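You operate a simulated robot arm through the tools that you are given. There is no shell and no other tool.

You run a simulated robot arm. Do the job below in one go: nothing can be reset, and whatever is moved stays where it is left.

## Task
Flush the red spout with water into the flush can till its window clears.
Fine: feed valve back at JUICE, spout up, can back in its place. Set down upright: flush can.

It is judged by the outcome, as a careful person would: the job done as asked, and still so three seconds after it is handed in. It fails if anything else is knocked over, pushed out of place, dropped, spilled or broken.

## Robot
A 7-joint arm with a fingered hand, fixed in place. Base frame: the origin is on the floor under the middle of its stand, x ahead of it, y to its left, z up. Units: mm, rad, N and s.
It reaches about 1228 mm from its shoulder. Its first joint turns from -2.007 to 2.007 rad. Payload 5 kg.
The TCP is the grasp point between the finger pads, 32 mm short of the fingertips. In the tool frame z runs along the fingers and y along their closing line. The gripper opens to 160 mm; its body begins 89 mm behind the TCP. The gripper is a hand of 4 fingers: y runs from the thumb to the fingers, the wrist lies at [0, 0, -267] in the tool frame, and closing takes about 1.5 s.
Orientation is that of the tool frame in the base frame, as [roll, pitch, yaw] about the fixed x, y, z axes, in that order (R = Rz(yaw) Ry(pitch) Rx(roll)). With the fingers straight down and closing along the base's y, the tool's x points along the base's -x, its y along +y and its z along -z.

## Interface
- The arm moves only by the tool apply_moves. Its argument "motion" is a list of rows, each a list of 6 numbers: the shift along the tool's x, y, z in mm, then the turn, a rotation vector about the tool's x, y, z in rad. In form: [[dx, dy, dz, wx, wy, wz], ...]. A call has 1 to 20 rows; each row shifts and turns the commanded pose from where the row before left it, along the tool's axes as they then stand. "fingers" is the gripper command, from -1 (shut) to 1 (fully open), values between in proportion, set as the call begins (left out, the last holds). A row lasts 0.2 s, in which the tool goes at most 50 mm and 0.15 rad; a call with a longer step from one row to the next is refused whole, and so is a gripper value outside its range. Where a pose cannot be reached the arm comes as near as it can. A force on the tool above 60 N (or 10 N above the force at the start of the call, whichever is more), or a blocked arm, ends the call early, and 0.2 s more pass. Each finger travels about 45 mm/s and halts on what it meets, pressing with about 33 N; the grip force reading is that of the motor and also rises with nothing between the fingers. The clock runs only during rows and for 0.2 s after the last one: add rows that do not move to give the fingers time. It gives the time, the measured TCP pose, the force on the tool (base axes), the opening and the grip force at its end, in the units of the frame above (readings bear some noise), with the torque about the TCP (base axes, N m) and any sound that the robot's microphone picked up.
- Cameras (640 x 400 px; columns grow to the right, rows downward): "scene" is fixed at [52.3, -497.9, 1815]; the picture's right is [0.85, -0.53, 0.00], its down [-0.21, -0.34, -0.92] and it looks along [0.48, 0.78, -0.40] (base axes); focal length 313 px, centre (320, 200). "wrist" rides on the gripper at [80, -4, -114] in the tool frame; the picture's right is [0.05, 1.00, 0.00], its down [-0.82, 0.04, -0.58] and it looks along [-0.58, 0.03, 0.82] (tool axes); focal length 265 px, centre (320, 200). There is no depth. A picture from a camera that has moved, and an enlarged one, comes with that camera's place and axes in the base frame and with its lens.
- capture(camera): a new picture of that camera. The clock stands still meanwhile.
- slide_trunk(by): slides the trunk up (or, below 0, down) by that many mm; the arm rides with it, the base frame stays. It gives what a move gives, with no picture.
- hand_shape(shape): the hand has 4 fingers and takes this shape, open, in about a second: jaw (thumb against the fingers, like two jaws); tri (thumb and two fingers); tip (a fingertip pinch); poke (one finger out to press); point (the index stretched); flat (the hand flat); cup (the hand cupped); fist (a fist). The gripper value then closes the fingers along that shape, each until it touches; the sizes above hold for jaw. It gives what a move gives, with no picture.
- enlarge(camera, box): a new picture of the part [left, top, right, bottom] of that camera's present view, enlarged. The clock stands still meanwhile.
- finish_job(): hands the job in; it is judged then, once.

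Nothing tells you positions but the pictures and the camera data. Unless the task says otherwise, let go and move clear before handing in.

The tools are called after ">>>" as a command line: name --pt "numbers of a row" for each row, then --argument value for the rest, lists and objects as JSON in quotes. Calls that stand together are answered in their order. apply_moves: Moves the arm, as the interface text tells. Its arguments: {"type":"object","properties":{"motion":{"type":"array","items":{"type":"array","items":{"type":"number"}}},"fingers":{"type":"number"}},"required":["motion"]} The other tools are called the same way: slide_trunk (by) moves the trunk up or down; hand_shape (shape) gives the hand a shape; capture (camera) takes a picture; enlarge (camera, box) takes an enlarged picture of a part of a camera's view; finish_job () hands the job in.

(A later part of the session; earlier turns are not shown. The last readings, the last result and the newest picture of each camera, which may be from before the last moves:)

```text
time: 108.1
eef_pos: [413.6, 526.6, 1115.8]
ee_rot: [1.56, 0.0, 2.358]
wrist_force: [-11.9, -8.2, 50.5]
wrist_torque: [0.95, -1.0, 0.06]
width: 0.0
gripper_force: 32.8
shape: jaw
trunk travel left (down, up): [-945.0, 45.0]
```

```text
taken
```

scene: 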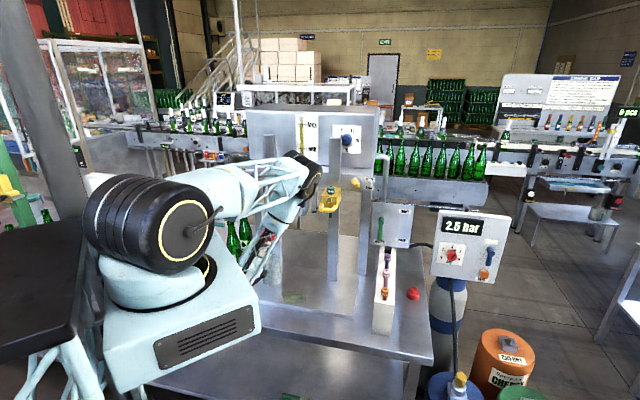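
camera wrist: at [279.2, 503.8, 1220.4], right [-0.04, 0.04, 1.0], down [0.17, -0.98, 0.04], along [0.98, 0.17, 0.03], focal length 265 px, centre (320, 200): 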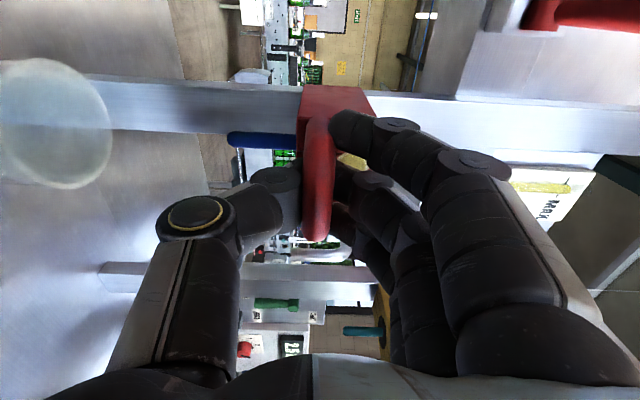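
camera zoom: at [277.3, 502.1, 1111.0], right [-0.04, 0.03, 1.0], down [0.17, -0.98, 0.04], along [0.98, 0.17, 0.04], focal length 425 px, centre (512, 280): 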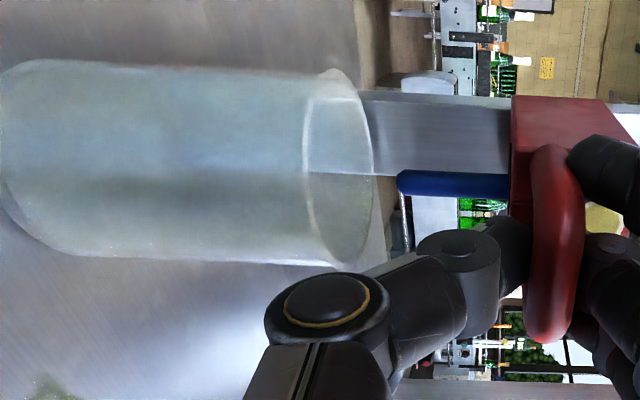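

The spout reached its lower stop with the nozzle about 20 mm above the rim. I'm pressing at 50 N, so I'll ease off and wait a moment to see whether water flows.

>>> apply_moves --pt "0 5 0 0 0 0" --pt "0 3 0 0 0 0" --pt "0 0 0 0 0 0" --pt "0 0 0 0 0 0"

>>> capture --camera "wrist"

>>> enlarge --camera "wrist" --box '[200, 80, 400, 220]'

>>> enlarge --camera "scene" --box '[240, 190, 310, 290]'

```text
time: 109.1
eef_pos: [413.4, 526.9, 1121.0]
ee_rot: [1.567, 0.003, 2.359]
wrist_force: [-7.7, -3.6, 31.3]
wrist_torque: [0.63, -0.63, 0.06]
width: 0.0
gripper_force: 32.9
shape: jaw
trunk travel left (down, up): [-945.0, 45.0]
```

```text
taken
camera wrist: at [277.4, 501.9, 1115.7], right [-0.04, 0.04, 1.0], down [0.17, -0.98, 0.04], along [0.98, 0.17, 0.03], focal length 265 px, centre (320, 200)
```

wrist: 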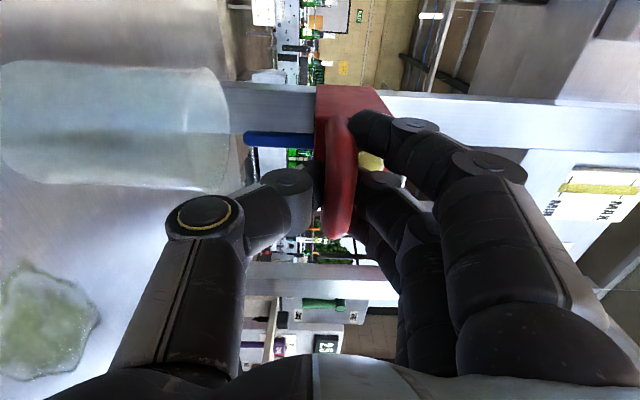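

```text
2.86 times, centred on (300, 150) of wrist
camera zoom: at [277.4, 501.9, 1115.7], right [-0.04, 0.04, 1.0], down [0.17, -0.98, 0.04], along [0.98, 0.17, 0.03], focal length 758 px, centre (377, 343)
```

zoom: 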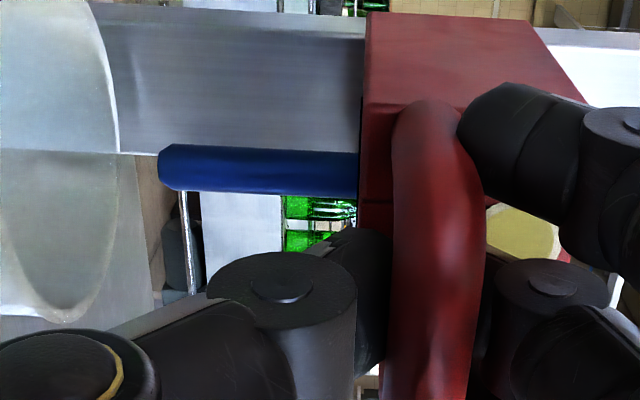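

```text
4.00 times, centred on (275, 240) of scene
camera zoom: at [52.3, -497.9, 1815.0], right [0.85, -0.53, 0.0], down [-0.21, -0.34, -0.92], along [0.48, 0.78, -0.4], focal length 1252 px, centre (500, 40)
```

zoom: 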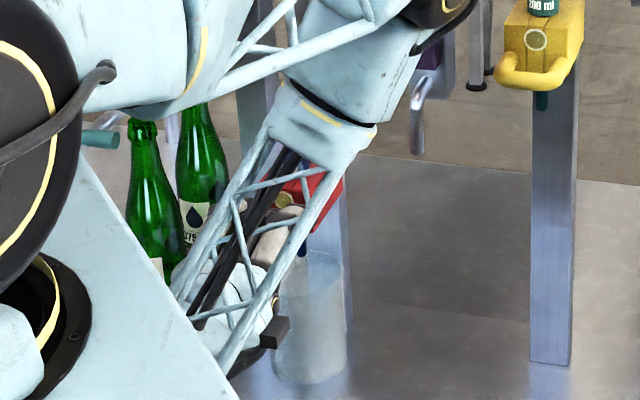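

The spout is at its lower stop but I see no stream yet. I'll hold it a couple of seconds and look again.

>>> apply_moves --pt "0 0 0 0 0 0" --pt "0 0 0 0 0 0" --pt "0 0 0 0 0 0" --pt "0 0 0 0 0 0" --pt "0 0 0 0 0 0" --pt "0 0 0 0 0 0" --pt "0 0 0 0 0 0" --pt "0 0 0 0 0 0"

>>> enlarge --camera "wrist" --box '[0, 40, 420, 240]'

>>> enlarge --camera "wrist" --box '[340, 130, 400, 190]'

```text
time: 110.9
eef_pos: [413.9, 527.1, 1120.4]
ee_rot: [1.568, 0.004, 2.36]
wrist_force: [-6.5, -3.3, 29.9]
wrist_torque: [0.59, -0.64, 0.08]
width: 0.0
gripper_force: 33.0
shape: jaw
trunk travel left (down, up): [-945.0, 45.0]
```

```text
1.52 times, centred on (210, 140) of wrist
camera zoom: at [277.4, 502.0, 1115.8], right [-0.04, 0.04, 1.0], down [0.17, -0.98, 0.04], along [0.98, 0.17, 0.03], focal length 404 px, centre (488, 291)
```

zoom: 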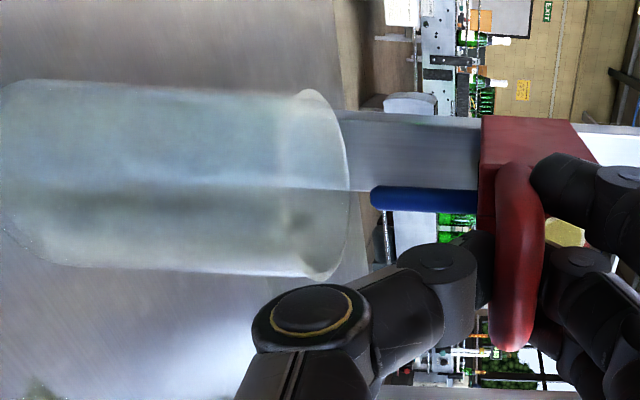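

```text
6.67 times, centred on (370, 160) of wrist
camera zoom: at [277.4, 502.0, 1115.8], right [-0.04, 0.04, 1.0], down [0.17, -0.98, 0.04], along [0.98, 0.17, 0.03], focal length 1769 px, centre (-13, 467)
```

zoom: 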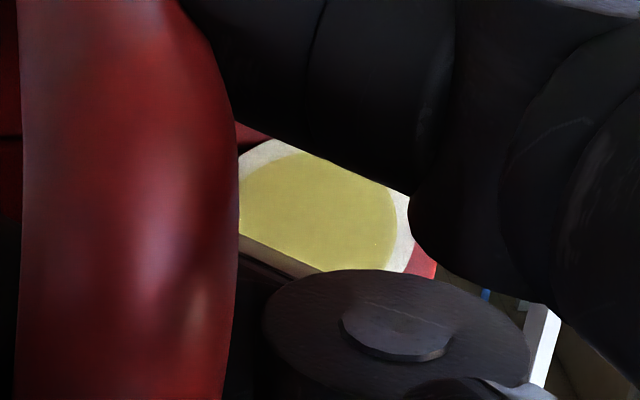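

The window is still yellow, so nothing is flowing although the spout is at its stop. I'll look at the red SLOW/FAST lever and the other controls for what starts the flow.

>>> enlarge --camera "scene" --box '[215, 90, 395, 210]'

>>> enlarge --camera "scene" --box '[360, 180, 520, 290]'

>>> capture --camera "scene"

```text
3.33 times, centred on (305, 150) of scene
camera zoom: at [52.3, -497.9, 1815.0], right [0.85, -0.53, 0.0], down [-0.21, -0.34, -0.92], along [0.48, 0.78, -0.4], focal length 1043 px, centre (370, 367)
```

zoom: 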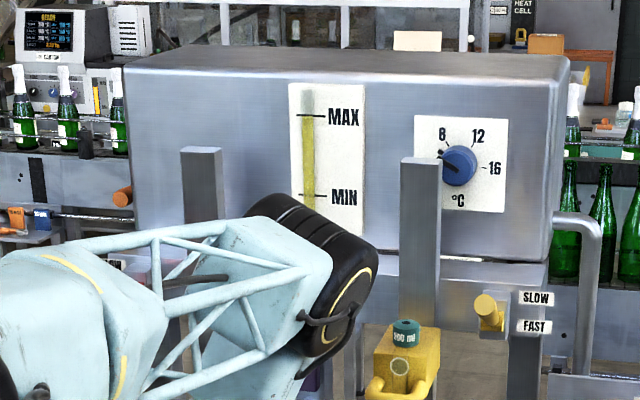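

```text
3.64 times, centred on (440, 235) of scene
camera zoom: at [52.3, -497.9, 1815.0], right [0.85, -0.53, 0.0], down [-0.21, -0.34, -0.92], along [0.48, 0.78, -0.4], focal length 1138 px, centre (-116, 73)
```

zoom: 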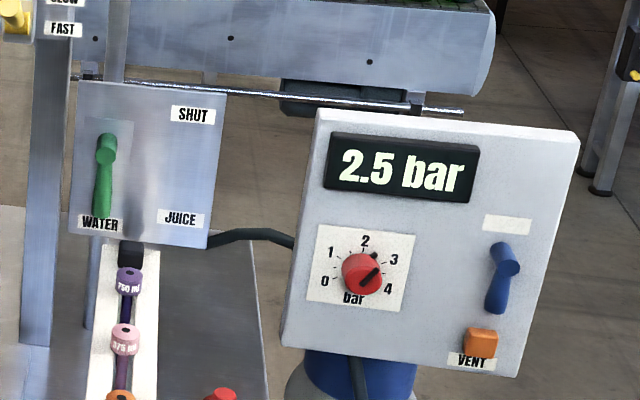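

```text
taken
```

scene: 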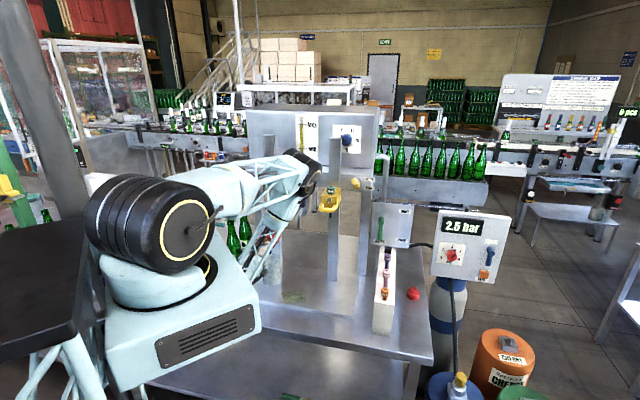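

The red lever is a speed selector, now on SLOW, and the valve is confirmed at WATER. I'll zoom in on the nozzle tip and the can's bottom for any thin stream or collected water.

>>> enlarge --camera "wrist" --box '[180, 110, 320, 190]'

>>> enlarge --camera "wrist" --box '[0, 40, 240, 210]'

>>> enlarge --camera "scene" --box '[255, 200, 305, 290]'

```text
4.57 times, centred on (250, 150) of wrist
camera zoom: at [277.4, 502.0, 1115.8], right [-0.04, 0.04, 1.0], down [0.17, -0.98, 0.04], along [0.98, 0.17, 0.03], focal length 1213 px, centre (640, 429)
```

zoom: 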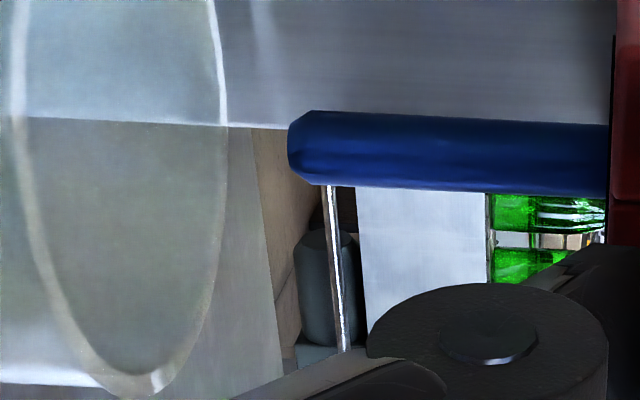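

```text
2.35 times, centred on (120, 125) of wrist
camera zoom: at [277.4, 502.0, 1115.8], right [-0.04, 0.04, 1.0], down [0.17, -0.98, 0.04], along [0.98, 0.17, 0.03], focal length 624 px, centre (791, 376)
```

zoom: 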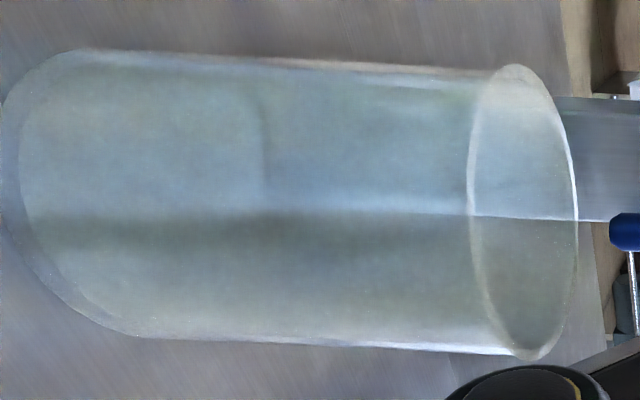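

```text
4.44 times, centred on (280, 245) of scene
camera zoom: at [52.3, -497.9, 1815.0], right [0.85, -0.53, 0.0], down [-0.21, -0.34, -0.92], along [0.48, 0.78, -0.4], focal length 1391 px, centre (498, 0)
```

zoom: 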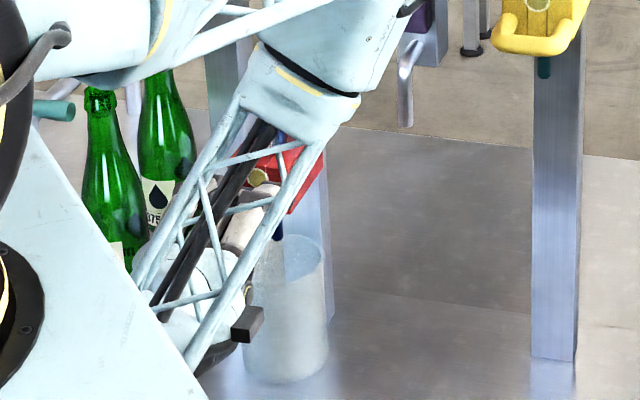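

There's still no water and no stream. I'll hold it at the stop a few seconds longer in case there is a delay before filling starts.

>>> apply_moves --pt "0 0 0 0 0 0" --pt "0 0 0 0 0 0" --pt "0 0 0 0 0 0" --pt "0 0 0 0 0 0" --pt "0 0 0 0 0 0" --pt "0 0 0 0 0 0" --pt "0 0 0 0 0 0" --pt "0 0 0 0 0 0" --pt "0 0 0 0 0 0" --pt "0 0 0 0 0 0" --pt "0 0 0 0 0 0" --pt "0 0 0 0 0 0" --pt "0 0 0 0 0 0" --pt "0 0 0 0 0 0" --pt "0 0 0 0 0 0"

>>> enlarge --camera "wrist" --box '[340, 130, 400, 190]'

>>> enlarge --camera "wrist" --box '[0, 40, 320, 210]'

```text
time: 114.1
eef_pos: [414.5, 526.5, 1118.8]
ee_rot: [1.566, 0.003, 2.361]
wrist_force: [-6.7, -3.9, 30.8]
wrist_torque: [0.61, -0.63, 0.09]
width: 0.0
gripper_force: 32.5
shape: jaw
trunk travel left (down, up): [-945.0, 45.0]
```

```text
6.67 times, centred on (370, 160) of wrist
camera zoom: at [277.4, 502.0, 1115.8], right [-0.04, 0.04, 1.0], down [0.17, -0.98, 0.04], along [0.98, 0.17, 0.03], focal length 1769 px, centre (-13, 467)
```

zoom: 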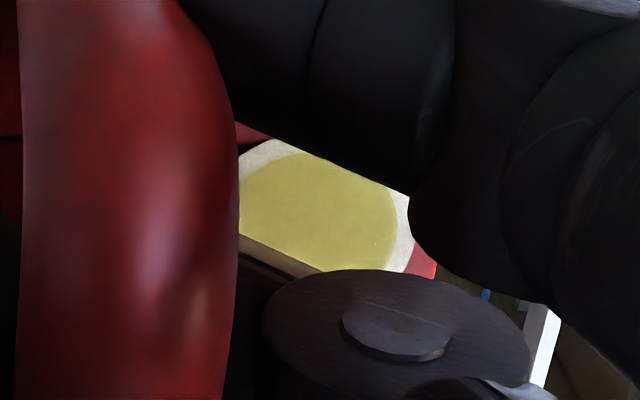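

```text
2.00 times, centred on (160, 125) of wrist
camera zoom: at [277.4, 502.0, 1115.8], right [-0.04, 0.04, 1.0], down [0.17, -0.98, 0.04], along [0.98, 0.17, 0.03], focal length 531 px, centre (640, 350)
```

zoom: 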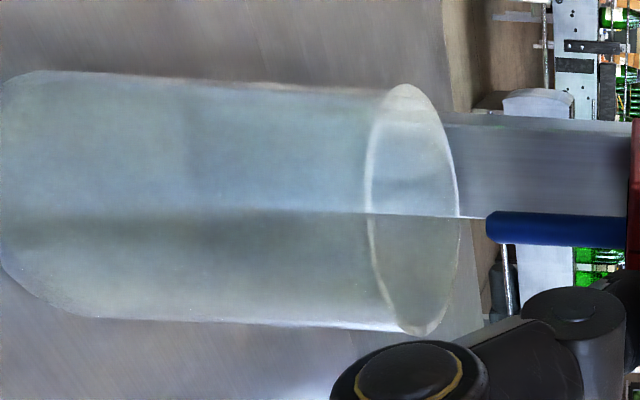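

Nothing has changed after six seconds at the stop. Before trying anything else I'll look closely at the pressure panel's unlabelled parts and the purple device, from the scene camera.

>>> enlarge --camera "scene" --box '[470, 225, 510, 275]'

>>> enlarge --camera "scene" --box '[345, 165, 395, 200]'

>>> enlarge --camera "wrist" --box '[230, 180, 350, 270]'

>>> enlarge --camera "wrist" --box '[400, 0, 640, 200]'

```text
8.00 times, centred on (490, 250) of scene
camera zoom: at [52.3, -497.9, 1815.0], right [0.85, -0.53, 0.0], down [-0.21, -0.34, -0.92], along [0.48, 0.78, -0.4], focal length 2504 px, centre (-1040, -200)
```

zoom: 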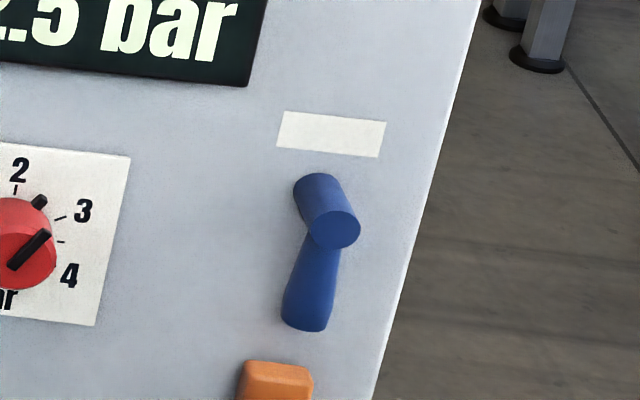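

```text
11.43 times, centred on (370, 182) of scene
camera zoom: at [52.3, -497.9, 1815.0], right [0.85, -0.53, 0.0], down [-0.21, -0.34, -0.92], along [0.48, 0.78, -0.4], focal length 3577 px, centre (-251, 400)
```

zoom: 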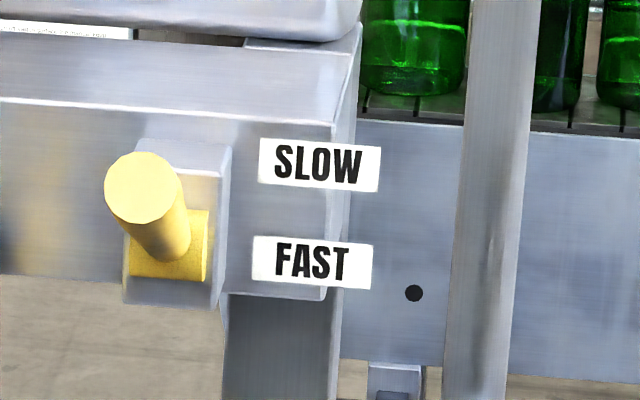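

```text
4.44 times, centred on (290, 225) of wrist
camera zoom: at [277.4, 502.0, 1115.8], right [-0.04, 0.04, 1.0], down [0.17, -0.98, 0.04], along [0.98, 0.17, 0.03], focal length 1180 px, centre (453, 89)
```

zoom: 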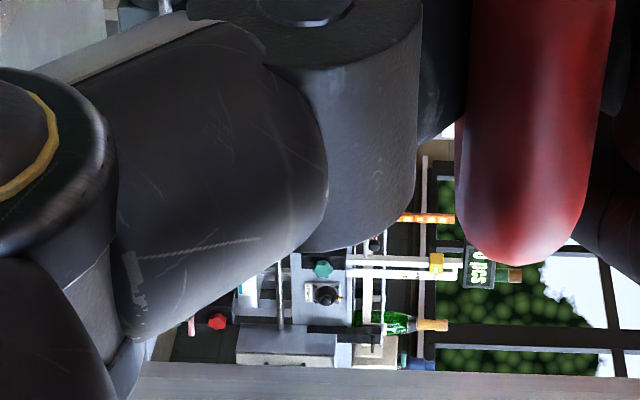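

```text
2.00 times, centred on (520, 100) of wrist
camera zoom: at [277.4, 502.0, 1115.8], right [-0.04, 0.04, 1.0], down [0.17, -0.98, 0.04], along [0.98, 0.17, 0.03], focal length 531 px, centre (-80, 400)
```

zoom: 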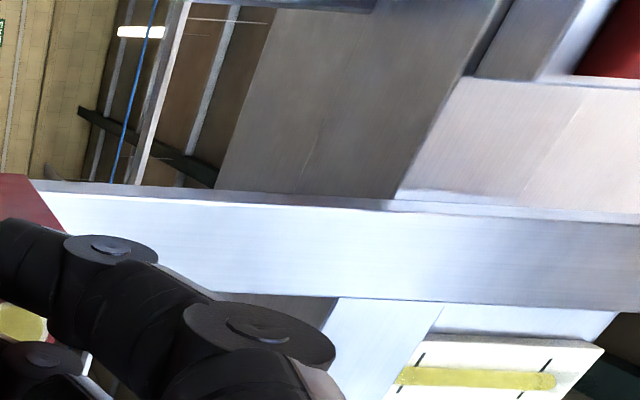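

The levers are only speed selectors and nothing else looks like a start control. I'll raise the spout slightly and lower it again to see whether that stop is real or just the spout binding.

>>> apply_moves --pt "0 10 0 0 0 0" --pt "0 10 0 0 0 0" --pt "0 10 0 0 0 0" --pt "0 10 0 0 0 0" --pt "0 0 0 0 0 0"

>>> enlarge --camera "wrist" --box '[0, 40, 420, 240]'

```text
time: 115.3
eef_pos: [413.3, 526.5, 1156.8]
ee_rot: [1.571, 0.004, 2.359]
wrist_force: [-0.3, 5.9, -4.7]
wrist_torque: [0.21, -0.21, 0.05]
width: 0.1
gripper_force: 32.9
shape: jaw
trunk travel left (down, up): [-945.0, 45.0]
```

```text
1.52 times, centred on (210, 140) of wrist
camera zoom: at [278.3, 502.7, 1154.1], right [-0.04, 0.04, 1.0], down [0.17, -0.98, 0.04], along [0.98, 0.17, 0.03], focal length 404 px, centre (488, 291)
```

zoom: 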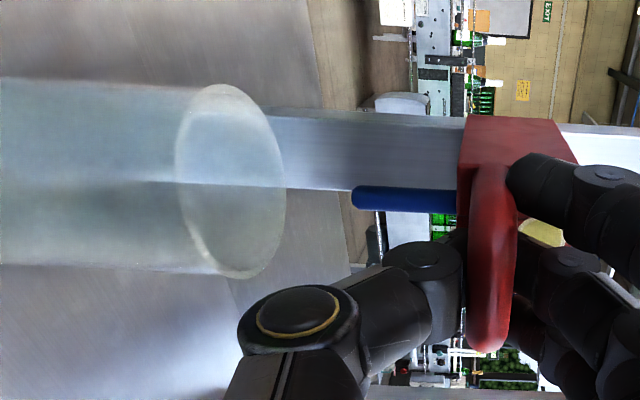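

The spout slides freely both ways and stays where it is left. I'll lower it again to the stop and watch closely for flow at full depth.

>>> apply_moves --pt "0 -10 0 0 0 0" --pt "0 -10 0 0 0 0" --pt "0 -8 0 0 0 0" --pt "0 -5 0 0 0 0" --pt "0 -4 0 0 0 0" --pt "0 -4 0 0 0 0" --pt "0 -3 0 0 0 0"

>>> enlarge --camera "wrist" --box '[0, 40, 420, 240]'

>>> capture --camera "scene"

```text
time: 116.9
eef_pos: [414.6, 526.4, 1117.0]
ee_rot: [1.565, 0.001, 2.357]
wrist_force: [-12.1, -6.3, 43.5]
wrist_torque: [0.82, -0.88, 0.14]
width: 0.1
gripper_force: 33.5
shape: jaw
trunk travel left (down, up): [-945.0, 45.0]
```

```text
1.52 times, centred on (210, 140) of wrist
camera zoom: at [277.8, 502.1, 1113.5], right [-0.04, 0.03, 1.0], down [0.17, -0.98, 0.04], along [0.98, 0.17, 0.04], focal length 404 px, centre (488, 291)
```

zoom: 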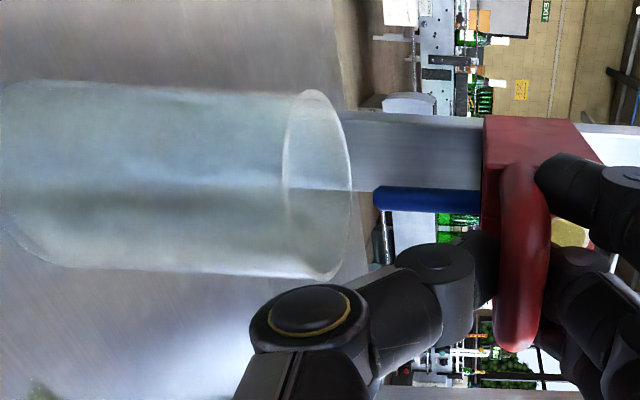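

```text
taken
```

scene: 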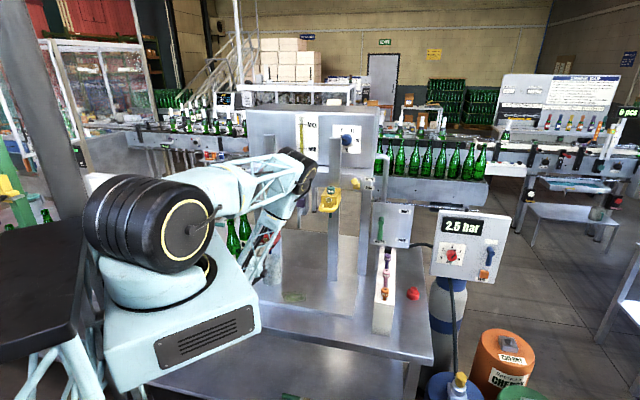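

It's the same firm stop, so this is the bottom of travel. The flow may simply be too slow to see on SLOW, so I'll hold longer and compare the window and the can's contents.

>>> apply_moves --pt "0 3 0 0 0 0" --pt "0 2 0 0 0 0" --pt "0 0 0 0 0 0" --pt "0 0 0 0 0 0" --pt "0 0 0 0 0 0" --pt "0 0 0 0 0 0" --pt "0 0 0 0 0 0" --pt "0 0 0 0 0 0" --pt "0 0 0 0 0 0" --pt "0 0 0 0 0 0" --pt "0 0 0 0 0 0" --pt "0 0 0 0 0 0" --pt "0 0 0 0 0 0" --pt "0 0 0 0 0 0" --pt "0 0 0 0 0 0" --pt "0 0 0 0 0 0" --pt "0 0 0 0 0 0" --pt "0 0 0 0 0 0" --pt "0 0 0 0 0 0" --pt "0 0 0 0 0 0"

>>> enlarge --camera "wrist" --box '[340, 130, 400, 190]'

>>> enlarge --camera "wrist" --box '[0, 40, 320, 210]'

```text
time: 121.1
eef_pos: [414.3, 526.8, 1120.0]
ee_rot: [1.569, 0.002, 2.358]
wrist_force: [-8.2, -1.5, 31.0]
wrist_torque: [0.57, -0.62, 0.11]
width: 0.1
gripper_force: 33.0
shape: jaw
trunk travel left (down, up): [-945.0, 45.0]
```

```text
6.67 times, centred on (370, 160) of wrist
camera zoom: at [278.0, 502.2, 1116.6], right [-0.04, 0.04, 1.0], down [0.17, -0.98, 0.04], along [0.98, 0.17, 0.03], focal length 1769 px, centre (-13, 467)
```

zoom: 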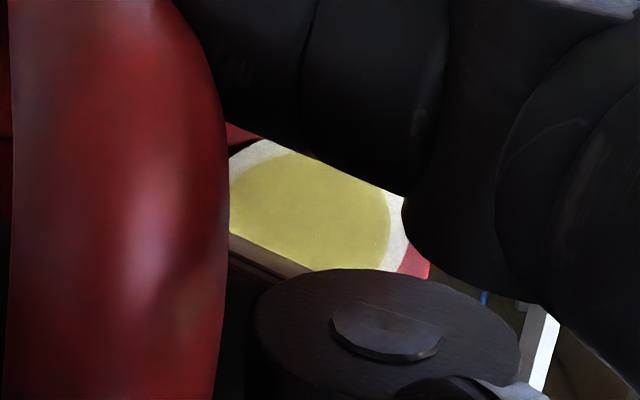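

```text
2.00 times, centred on (160, 125) of wrist
camera zoom: at [278.0, 502.2, 1116.6], right [-0.04, 0.04, 1.0], down [0.17, -0.98, 0.04], along [0.98, 0.17, 0.03], focal length 531 px, centre (640, 350)
```

zoom: 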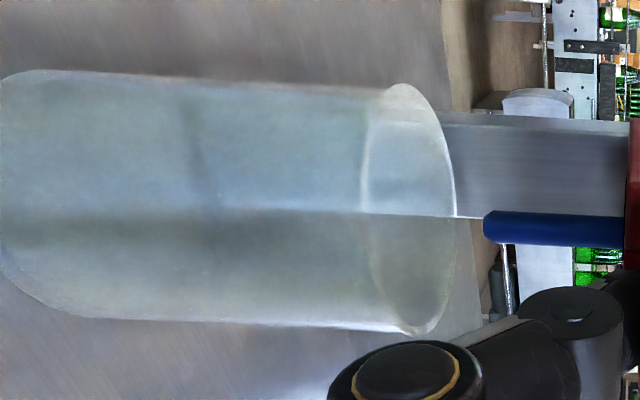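

There is definitely no flow just from lowering. The SLOW/FAST lever points up above both labels, which may be its closed position, so I'll leave the spout down (friction holds it) and try that lever gently. First I'll relieve the force and let go of the handle.

>>> apply_moves --pt "0 5 0 0 0 0" --pt "0 4 0 0 0 0" --pt "0 0 0 0 0 0"

>>> apply_moves --pt "0 0 0 0 0 0" --pt "0 0 0 0 0 0" --pt "0 0 0 0 0 0" --pt "0 0 0 0 0 0" --pt "0 0 0 0 0 0" --fingers -0.3

>>> capture --camera "wrist"

```text
time: 121.9
eef_pos: [415.3, 526.4, 1126.5]
ee_rot: [1.569, 0.004, 2.357]
wrist_force: [-0.6, -0.7, 4.1]
wrist_torque: [0.34, -0.32, 0.04]
width: 0.1
gripper_force: 33.3
shape: jaw
trunk travel left (down, up): [-945.0, 45.0]
```

```text
time: 123.1
eef_pos: [414.5, 527.3, 1127.0]
ee_rot: [1.569, 0.002, 2.36]
wrist_force: [-0.8, -0.2, 0.3]
wrist_torque: [0.01, 0.01, -0.03]
width: 55.7
gripper_force: 0.2
shape: jaw
trunk travel left (down, up): [-945.0, 45.0]
```

```text
taken
camera wrist: at [278.2, 503.8, 1123.4], right [-0.04, 0.04, 1.0], down [0.17, -0.98, 0.04], along [0.98, 0.17, 0.03], focal length 265 px, centre (320, 200)
```

wrist: 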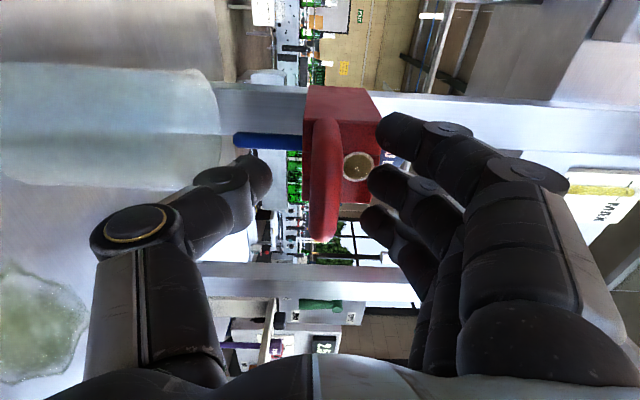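

The spout stays down by itself. The window looks different now, so I'll zoom in.

>>> enlarge --camera "wrist" --box '[300, 110, 420, 210]'

>>> enlarge --camera "wrist" --box '[180, 100, 330, 200]'

```text
4.00 times, centred on (360, 160) of wrist
camera zoom: at [278.2, 503.8, 1123.4], right [-0.04, 0.04, 1.0], down [0.17, -0.98, 0.04], along [0.98, 0.17, 0.03], focal length 1062 px, centre (160, 360)
```

zoom: 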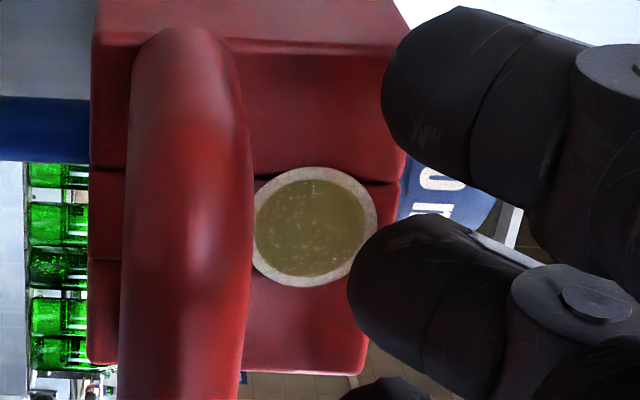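

```text
4.00 times, centred on (255, 150) of wrist
camera zoom: at [278.2, 503.8, 1123.4], right [-0.04, 0.04, 1.0], down [0.17, -0.98, 0.04], along [0.98, 0.17, 0.03], focal length 1062 px, centre (580, 400)
```

zoom: 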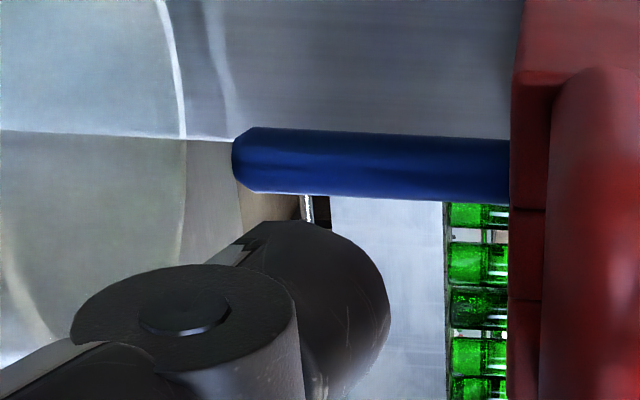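

The window still shows juice, and the spout stays down with the can beneath. I'll back the hand out and return it to its upright orientation, to reach the red lever from above with the camera facing the spout.

>>> apply_moves --pt "0 0 -30 0 0 0" --pt "0 0 -40 0 0 0" --pt "0 0 0 0 0 -0.143" --pt "0 0 0 0 0 -0.143" --pt "0 0 0 0 0 -0.143" --pt "0 0 0 0 0 -0.143" --pt "0 0 0 0 0 -0.143" --pt "0 0 0 0 0 -0.143" --pt "0 0 0 0 0 -0.143" --pt "0 0 0 0 0 -0.143" --pt "0 0 0 0 0 -0.143" --pt "0 0 0 0 0 -0.143" --pt "0 0 0 0 0 -0.141"

>>> capture --camera "wrist"

>>> capture --camera "scene"

```text
time: 125.9
eef_pos: [365.7, 478.7, 1127.5]
ee_rot: [-1.368, 1.565, -0.578]
wrist_force: [-0.8, 0.3, 0.1]
wrist_torque: [-0.02, -0.01, 0.0]
width: 55.8
gripper_force: 0.0
shape: jaw
trunk travel left (down, up): [-945.0, 45.0]
```

```text
taken
camera wrist: at [289.3, 394.4, 1048.1], right [-0.71, 0.7, -0.06], down [-0.44, -0.38, 0.81], along [0.55, 0.6, 0.58], focal length 265 px, centre (320, 200)
```

wrist: 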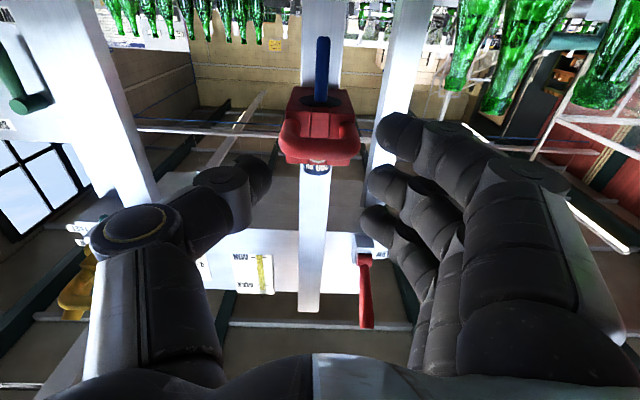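

```text
taken
```

scene: 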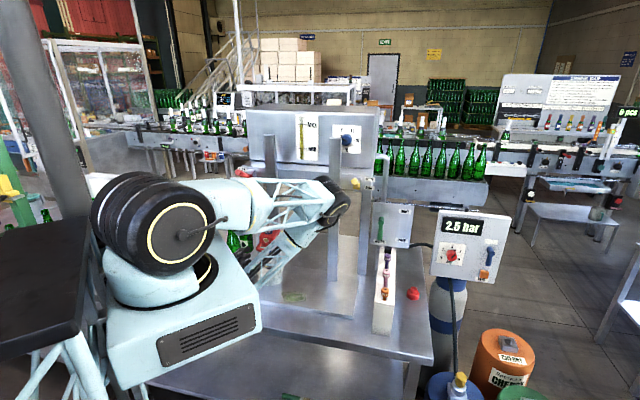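

From this low angle I can see the spout's underside and the red lever. I'll zoom in on both.

>>> enlarge --camera "wrist" --box '[320, 220, 420, 350]'

>>> enlarge --camera "wrist" --box '[260, 30, 380, 180]'

>>> enlarge --camera "wrist" --box '[20, 220, 280, 340]'

```text
3.08 times, centred on (370, 285) of wrist
camera zoom: at [289.3, 394.4, 1048.1], right [-0.71, 0.7, -0.06], down [-0.44, -0.38, 0.81], along [0.55, 0.6, 0.58], focal length 817 px, centre (166, -62)
```

zoom: 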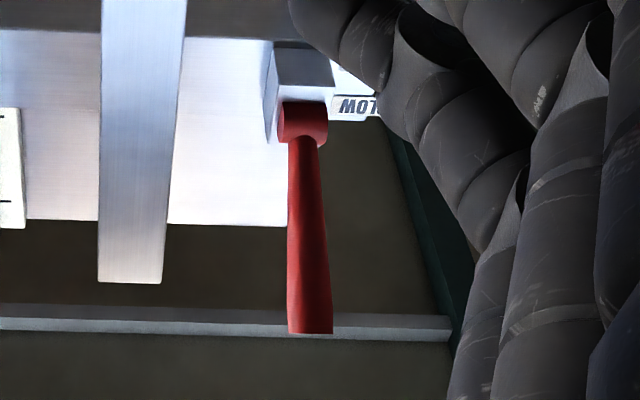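

```text
2.67 times, centred on (320, 105) of wrist
camera zoom: at [289.3, 394.4, 1048.1], right [-0.71, 0.7, -0.06], down [-0.44, -0.38, 0.81], along [0.55, 0.6, 0.58], focal length 708 px, centre (320, 453)
```

zoom: 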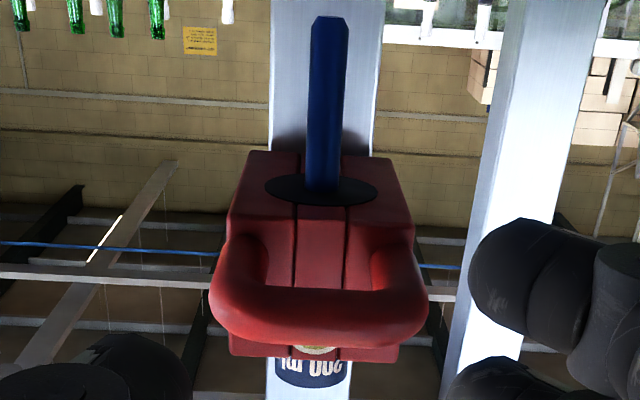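

```text
2.46 times, centred on (150, 280) of wrist
camera zoom: at [289.3, 394.4, 1048.1], right [-0.71, 0.7, -0.06], down [-0.44, -0.38, 0.81], along [0.55, 0.6, 0.58], focal length 653 px, centre (738, 3)
```

zoom: 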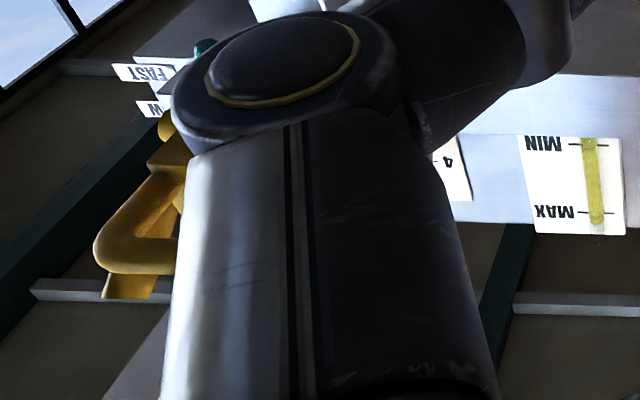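

The underside shows a rubber seal for bottle mouths. The red lever sits about 33° up, above both the SLOW and FAST marks, which suggests its present position is closed. I'll roll the hand back and go up to the red lever.

>>> apply_moves --pt "0 0 0 0 0 0.143" --pt "0 0 0 0 0 0.143" --pt "0 0 0 0 0 0.143" --pt "0 0 0 0 0 0.143" --pt "0 0 0 0 0 0.143" --pt "0 0 0 0 0 0.143" --pt "0 0 0 0 0 0.143" --pt "0 0 0 0 0 0.143" --pt "0 0 0 0 0 0.143" --pt "0 0 0 0 0 0.143" --pt "0 0 0 0 0 0.141" --pt "0 35 0 0 0 0" --pt "0 40 0 0 0 0" --pt "0 40 0 0 0 0" --pt "0 40 0 0 0 0" --fingers 0

>>> capture --camera "scene"

```text
time: 129.1
eef_pos: [364.0, 478.6, 1281.4]
ee_rot: [1.569, 0.004, 2.359]
wrist_force: [0.0, 0.1, -0.2]
wrist_torque: [0.0, 0.01, 0.04]
width: 79.2
gripper_force: 0.0
shape: jaw
trunk travel left (down, up): [-945.0, 45.0]
```

```text
taken
```

scene: 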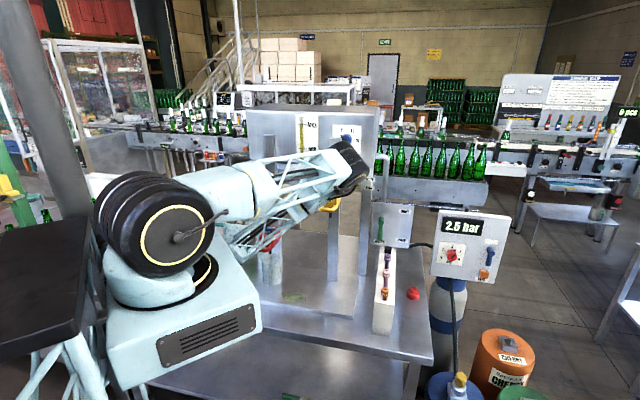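

The arm is clear. I'll shift left in line with the red lever, move forward a little and rise to its height.

>>> apply_moves --pt "44 0 0 0 0 0" --pt "43 0 0 0 0 0" --pt "0 0 27 0 0 0" --pt "0 0 25 0 0 0" --pt "0 38 0 0 0 0" --pt "0 38 0 0 0 0" --pt "0 38 0 0 0 0" --pt "0 37 0 0 0 0" --pt "0 0 0 0 0 0"

>>> capture --camera "scene"

>>> capture --camera "wrist"

```text
time: 131.1
eef_pos: [337.5, 573.9, 1431.4]
ee_rot: [1.571, 0.003, 2.357]
wrist_force: [0.2, 0.0, 0.4]
wrist_torque: [-0.01, 0.03, -0.01]
width: 79.4
gripper_force: 0.1
shape: jaw
trunk travel left (down, up): [-945.0, 45.0]
```

```text
taken
```

scene: 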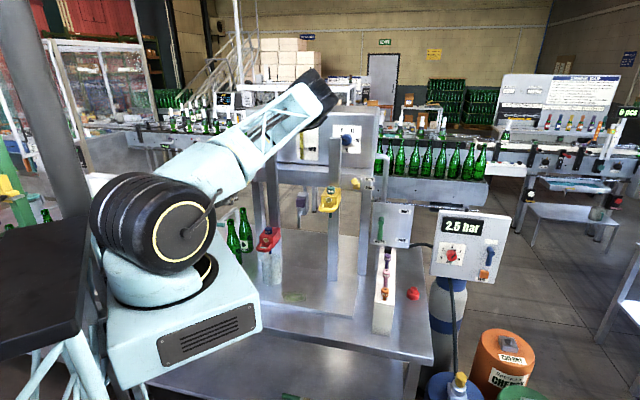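

```text
taken
camera wrist: at [202.0, 548.9, 1429.2], right [-0.04, 0.04, 1.0], down [0.17, -0.98, 0.04], along [0.98, 0.17, 0.03], focal length 265 px, centre (320, 200)
```

wrist: 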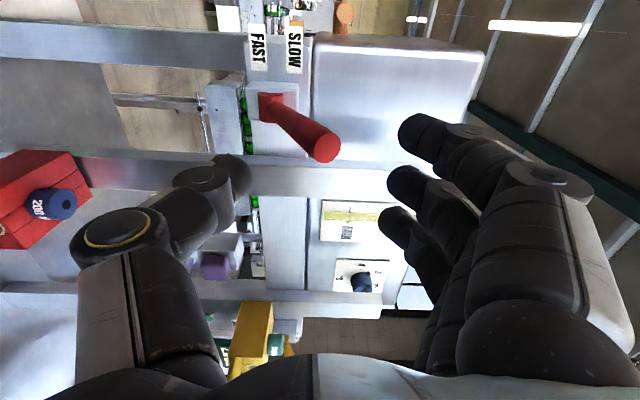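

Now the scene camera sees the red spout and can clearly, and the lever's stick points straight at the hand. The SLOW and FAST marks are both below the stick's present height. I'll move forward so the stick lies between thumb and fingers.

>>> apply_moves --pt "0 -3 15 0 0 0" --pt "0 0 17 0 0 0" --pt "0 0 17 0 0 0" --pt "0 0 15 0 0 0" --pt "0 0 0 0 0 0"

>>> capture --camera "wrist"

>>> enlarge --camera "scene" --box '[215, 150, 335, 300]'

```text
time: 132.3
eef_pos: [385.7, 621.4, 1428.2]
ee_rot: [1.568, 0.003, 2.361]
wrist_force: [0.1, -0.8, -0.7]
wrist_torque: [0.0, -0.02, 0.03]
width: 79.7
gripper_force: 0.1
shape: jaw
trunk travel left (down, up): [-945.0, 45.0]
```

```text
taken
camera wrist: at [249.0, 598.1, 1426.0], right [-0.04, 0.04, 1.0], down [0.17, -0.98, 0.04], along [0.98, 0.17, 0.03], focal length 265 px, centre (320, 200)
```

wrist: 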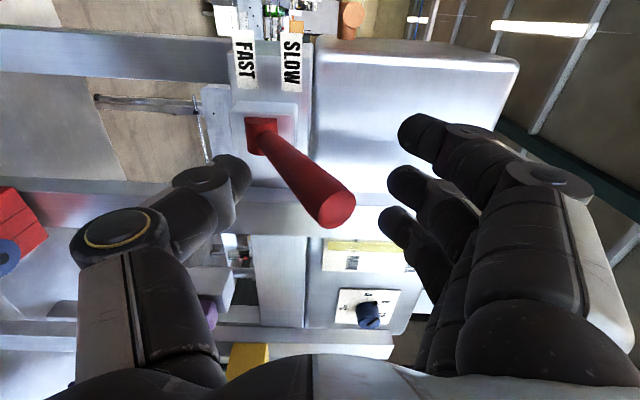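

```text
2.67 times, centred on (275, 225) of scene
camera zoom: at [52.3, -497.9, 1815.0], right [0.85, -0.53, 0.0], down [-0.21, -0.34, -0.92], along [0.48, 0.78, -0.4], focal length 835 px, centre (440, 133)
```

zoom: 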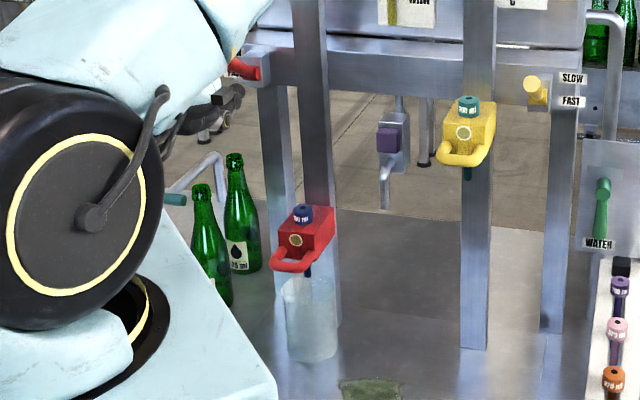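

The stick is between thumb and fingers. I'll narrow the grip a bit and nudge the lever downward in small steps, watching the nozzle.

>>> apply_moves --pt "0 0 0 0 0 0" --pt "0 0 0 0 0 0" --pt "0 0 0 0 0 0" --pt "0 -5 0 0 0 0" --pt "0 -5 0 0 0 0" --pt "0 -4 0 0 0 0" --pt "0 0 0 0 0 0" --fingers -0.35

>>> capture --camera "wrist"

>>> enlarge --camera "scene" --box '[245, 205, 305, 290]'

```text
time: 133.9
eef_pos: [385.4, 621.8, 1416.5]
ee_rot: [1.569, 0.004, 2.359]
wrist_force: [0.2, -0.3, -0.3]
wrist_torque: [0.02, 0.03, -0.04]
width: 52.8
gripper_force: 0.1
shape: jaw
trunk travel left (down, up): [-945.0, 45.0]
```

```text
taken
camera wrist: at [249.7, 598.1, 1411.9], right [-0.04, 0.04, 1.0], down [0.17, -0.98, 0.04], along [0.98, 0.17, 0.03], focal length 265 px, centre (320, 200)
```

wrist: 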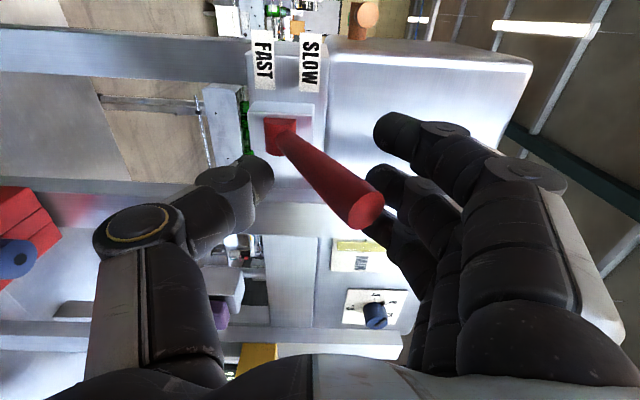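

```text
4.71 times, centred on (275, 248) of scene
camera zoom: at [52.3, -497.9, 1815.0], right [0.85, -0.53, 0.0], down [-0.21, -0.34, -0.92], along [0.48, 0.78, -0.4], focal length 1473 px, centre (532, -24)
```

zoom: 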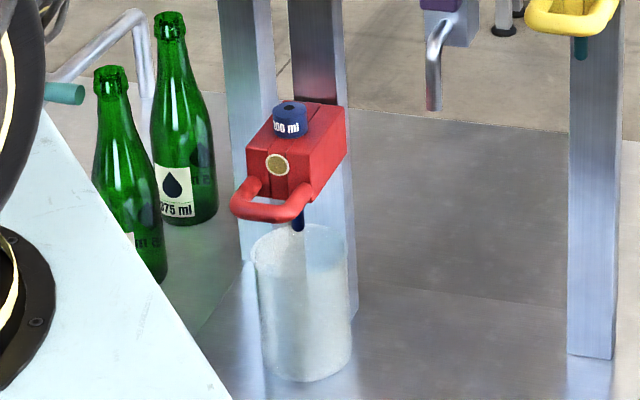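

The upper fingers are now just touching the stick. I'll continue downward.

>>> apply_moves --pt "0 -5 0 0 0 0" --pt "0 -5 0 0 0 0" --pt "0 0 0 0 0 0"

>>> capture --camera "wrist"

>>> enlarge --camera "scene" --box '[245, 205, 305, 290]'

```text
time: 134.7
eef_pos: [384.9, 622.0, 1404.9]
ee_rot: [1.571, 0.004, 2.359]
wrist_force: [0.2, -0.5, -0.2]
wrist_torque: [0.0, -0.01, 0.0]
width: 52.7
gripper_force: 0.0
shape: jaw
trunk travel left (down, up): [-945.0, 45.0]
```

```text
taken
camera wrist: at [248.1, 598.9, 1402.2], right [-0.04, 0.04, 1.0], down [0.17, -0.98, 0.04], along [0.98, 0.17, 0.03], focal length 265 px, centre (320, 200)
```

wrist: 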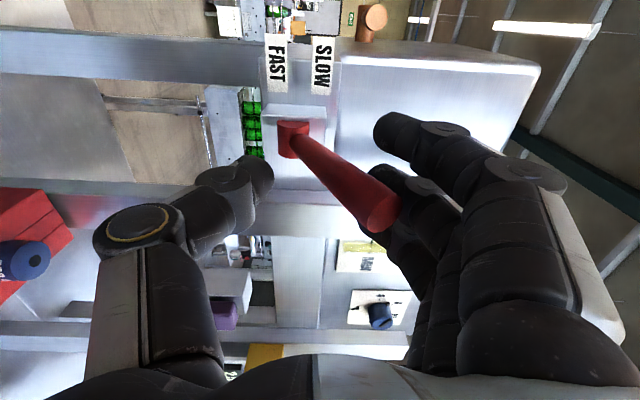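

```text
4.71 times, centred on (275, 248) of scene
camera zoom: at [52.3, -497.9, 1815.0], right [0.85, -0.53, 0.0], down [-0.21, -0.34, -0.92], along [0.48, 0.78, -0.4], focal length 1473 px, centre (532, -24)
```

zoom: 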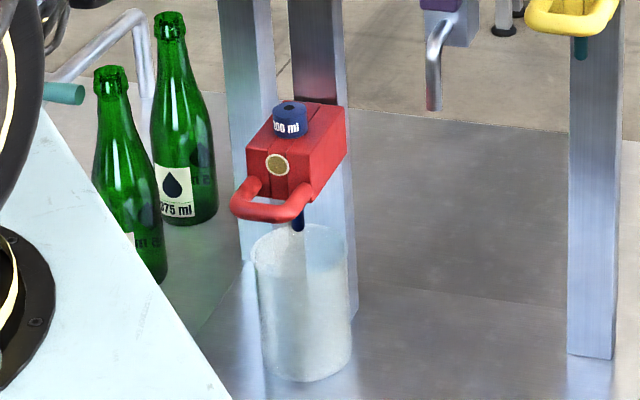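

>>> apply_moves --pt "0 -5 0 0 0 0" --pt "0 -5 0 0 0 0" --pt "0 0 0 0 0 0"

>>> capture --camera "wrist"

>>> enlarge --camera "scene" --box '[245, 205, 305, 290]'

```text
time: 135.5
eef_pos: [385.4, 623.5, 1395.1]
ee_rot: [1.569, 0.002, 2.359]
wrist_force: [0.8, 0.2, 2.0]
wrist_torque: [0.04, 0.01, 0.02]
width: 53.2
gripper_force: 0.0
shape: jaw
trunk travel left (down, up): [-945.0, 45.0]
```

```text
taken
camera wrist: at [248.7, 598.5, 1392.4], right [-0.04, 0.04, 1.0], down [0.17, -0.98, 0.04], along [0.98, 0.17, 0.03], focal length 265 px, centre (320, 200)
```

wrist: 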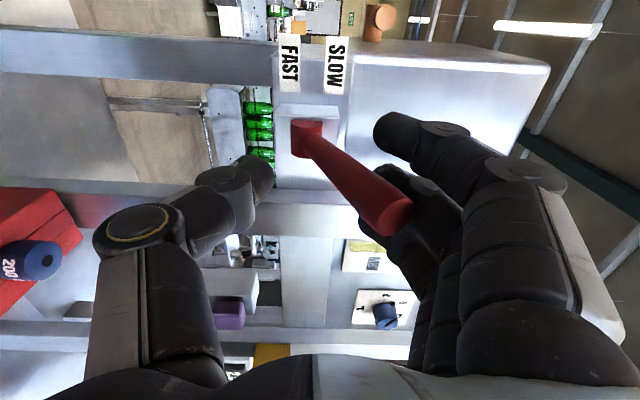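

```text
4.71 times, centred on (275, 248) of scene
camera zoom: at [52.3, -497.9, 1815.0], right [0.85, -0.53, 0.0], down [-0.21, -0.34, -0.92], along [0.48, 0.78, -0.4], focal length 1473 px, centre (532, -24)
```

zoom: 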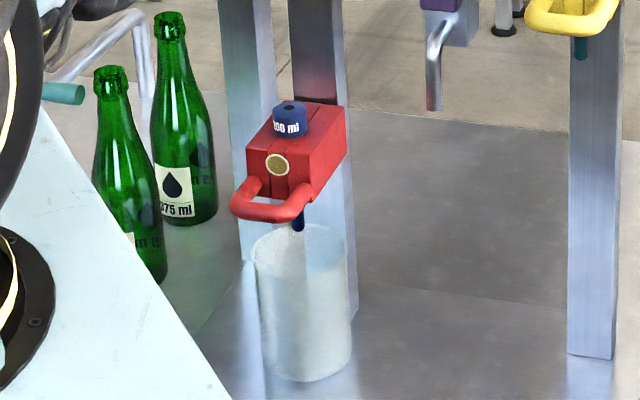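

I have light contact (2 N) and the stick is starting to move. I'll continue in small steps.

>>> apply_moves --pt "0 -4 0 0 0 0" --pt "0 -4 0 0 0 0" --pt "0 0 0 0 0 0"

>>> capture --camera "wrist"

>>> enlarge --camera "scene" --box '[245, 205, 305, 290]'

```text
time: 136.3
eef_pos: [383.6, 622.8, 1387.8]
ee_rot: [1.569, 0.003, 2.36]
wrist_force: [0.2, 0.0, -0.2]
wrist_torque: [-0.02, -0.04, 0.01]
width: 53.0
gripper_force: 0.0
shape: jaw
trunk travel left (down, up): [-945.0, 45.0]
```

```text
taken
camera wrist: at [247.8, 598.3, 1384.2], right [-0.04, 0.04, 1.0], down [0.17, -0.98, 0.04], along [0.98, 0.17, 0.03], focal length 265 px, centre (320, 200)
```

wrist: 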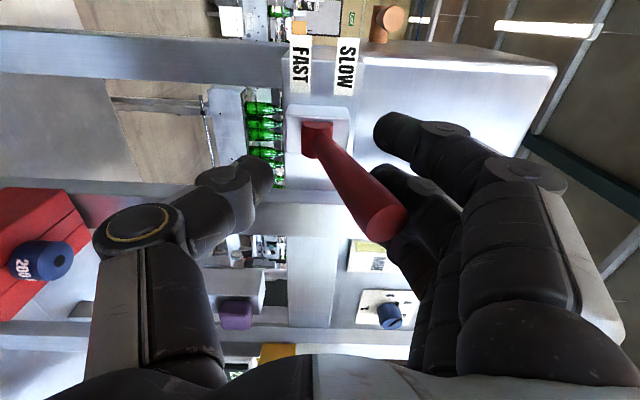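

```text
4.71 times, centred on (275, 248) of scene
camera zoom: at [52.3, -497.9, 1815.0], right [0.85, -0.53, 0.0], down [-0.21, -0.34, -0.92], along [0.48, 0.78, -0.4], focal length 1473 px, centre (532, -24)
```

zoom: 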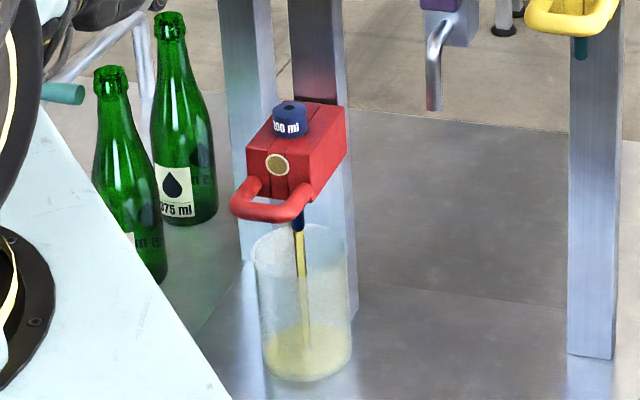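

Flow has started: juice-coloured liquid is running into the can, so the lever was in its closed position before. I'll wait in short steps and watch the window and the level.

>>> apply_moves --pt "0 0 0 0 0 0"

>>> enlarge --camera "scene" --box '[245, 205, 305, 290]'

```text
time: 136.7
eef_pos: [384.1, 623.2, 1388.3]
ee_rot: [1.57, 0.004, 2.361]
wrist_force: [0.0, 0.5, 0.3]
wrist_torque: [0.01, -0.01, 0.0]
width: 53.1
gripper_force: 0.1
shape: jaw
trunk travel left (down, up): [-945.0, 45.0]
```

```text
4.71 times, centred on (275, 248) of scene
camera zoom: at [52.3, -497.9, 1815.0], right [0.85, -0.53, 0.0], down [-0.21, -0.34, -0.92], along [0.48, 0.78, -0.4], focal length 1473 px, centre (532, -24)
```

zoom: 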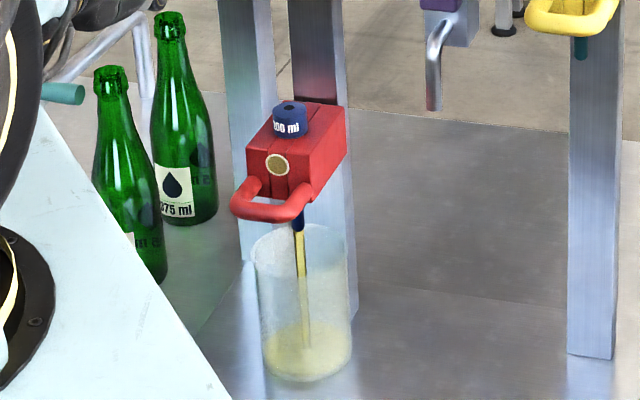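

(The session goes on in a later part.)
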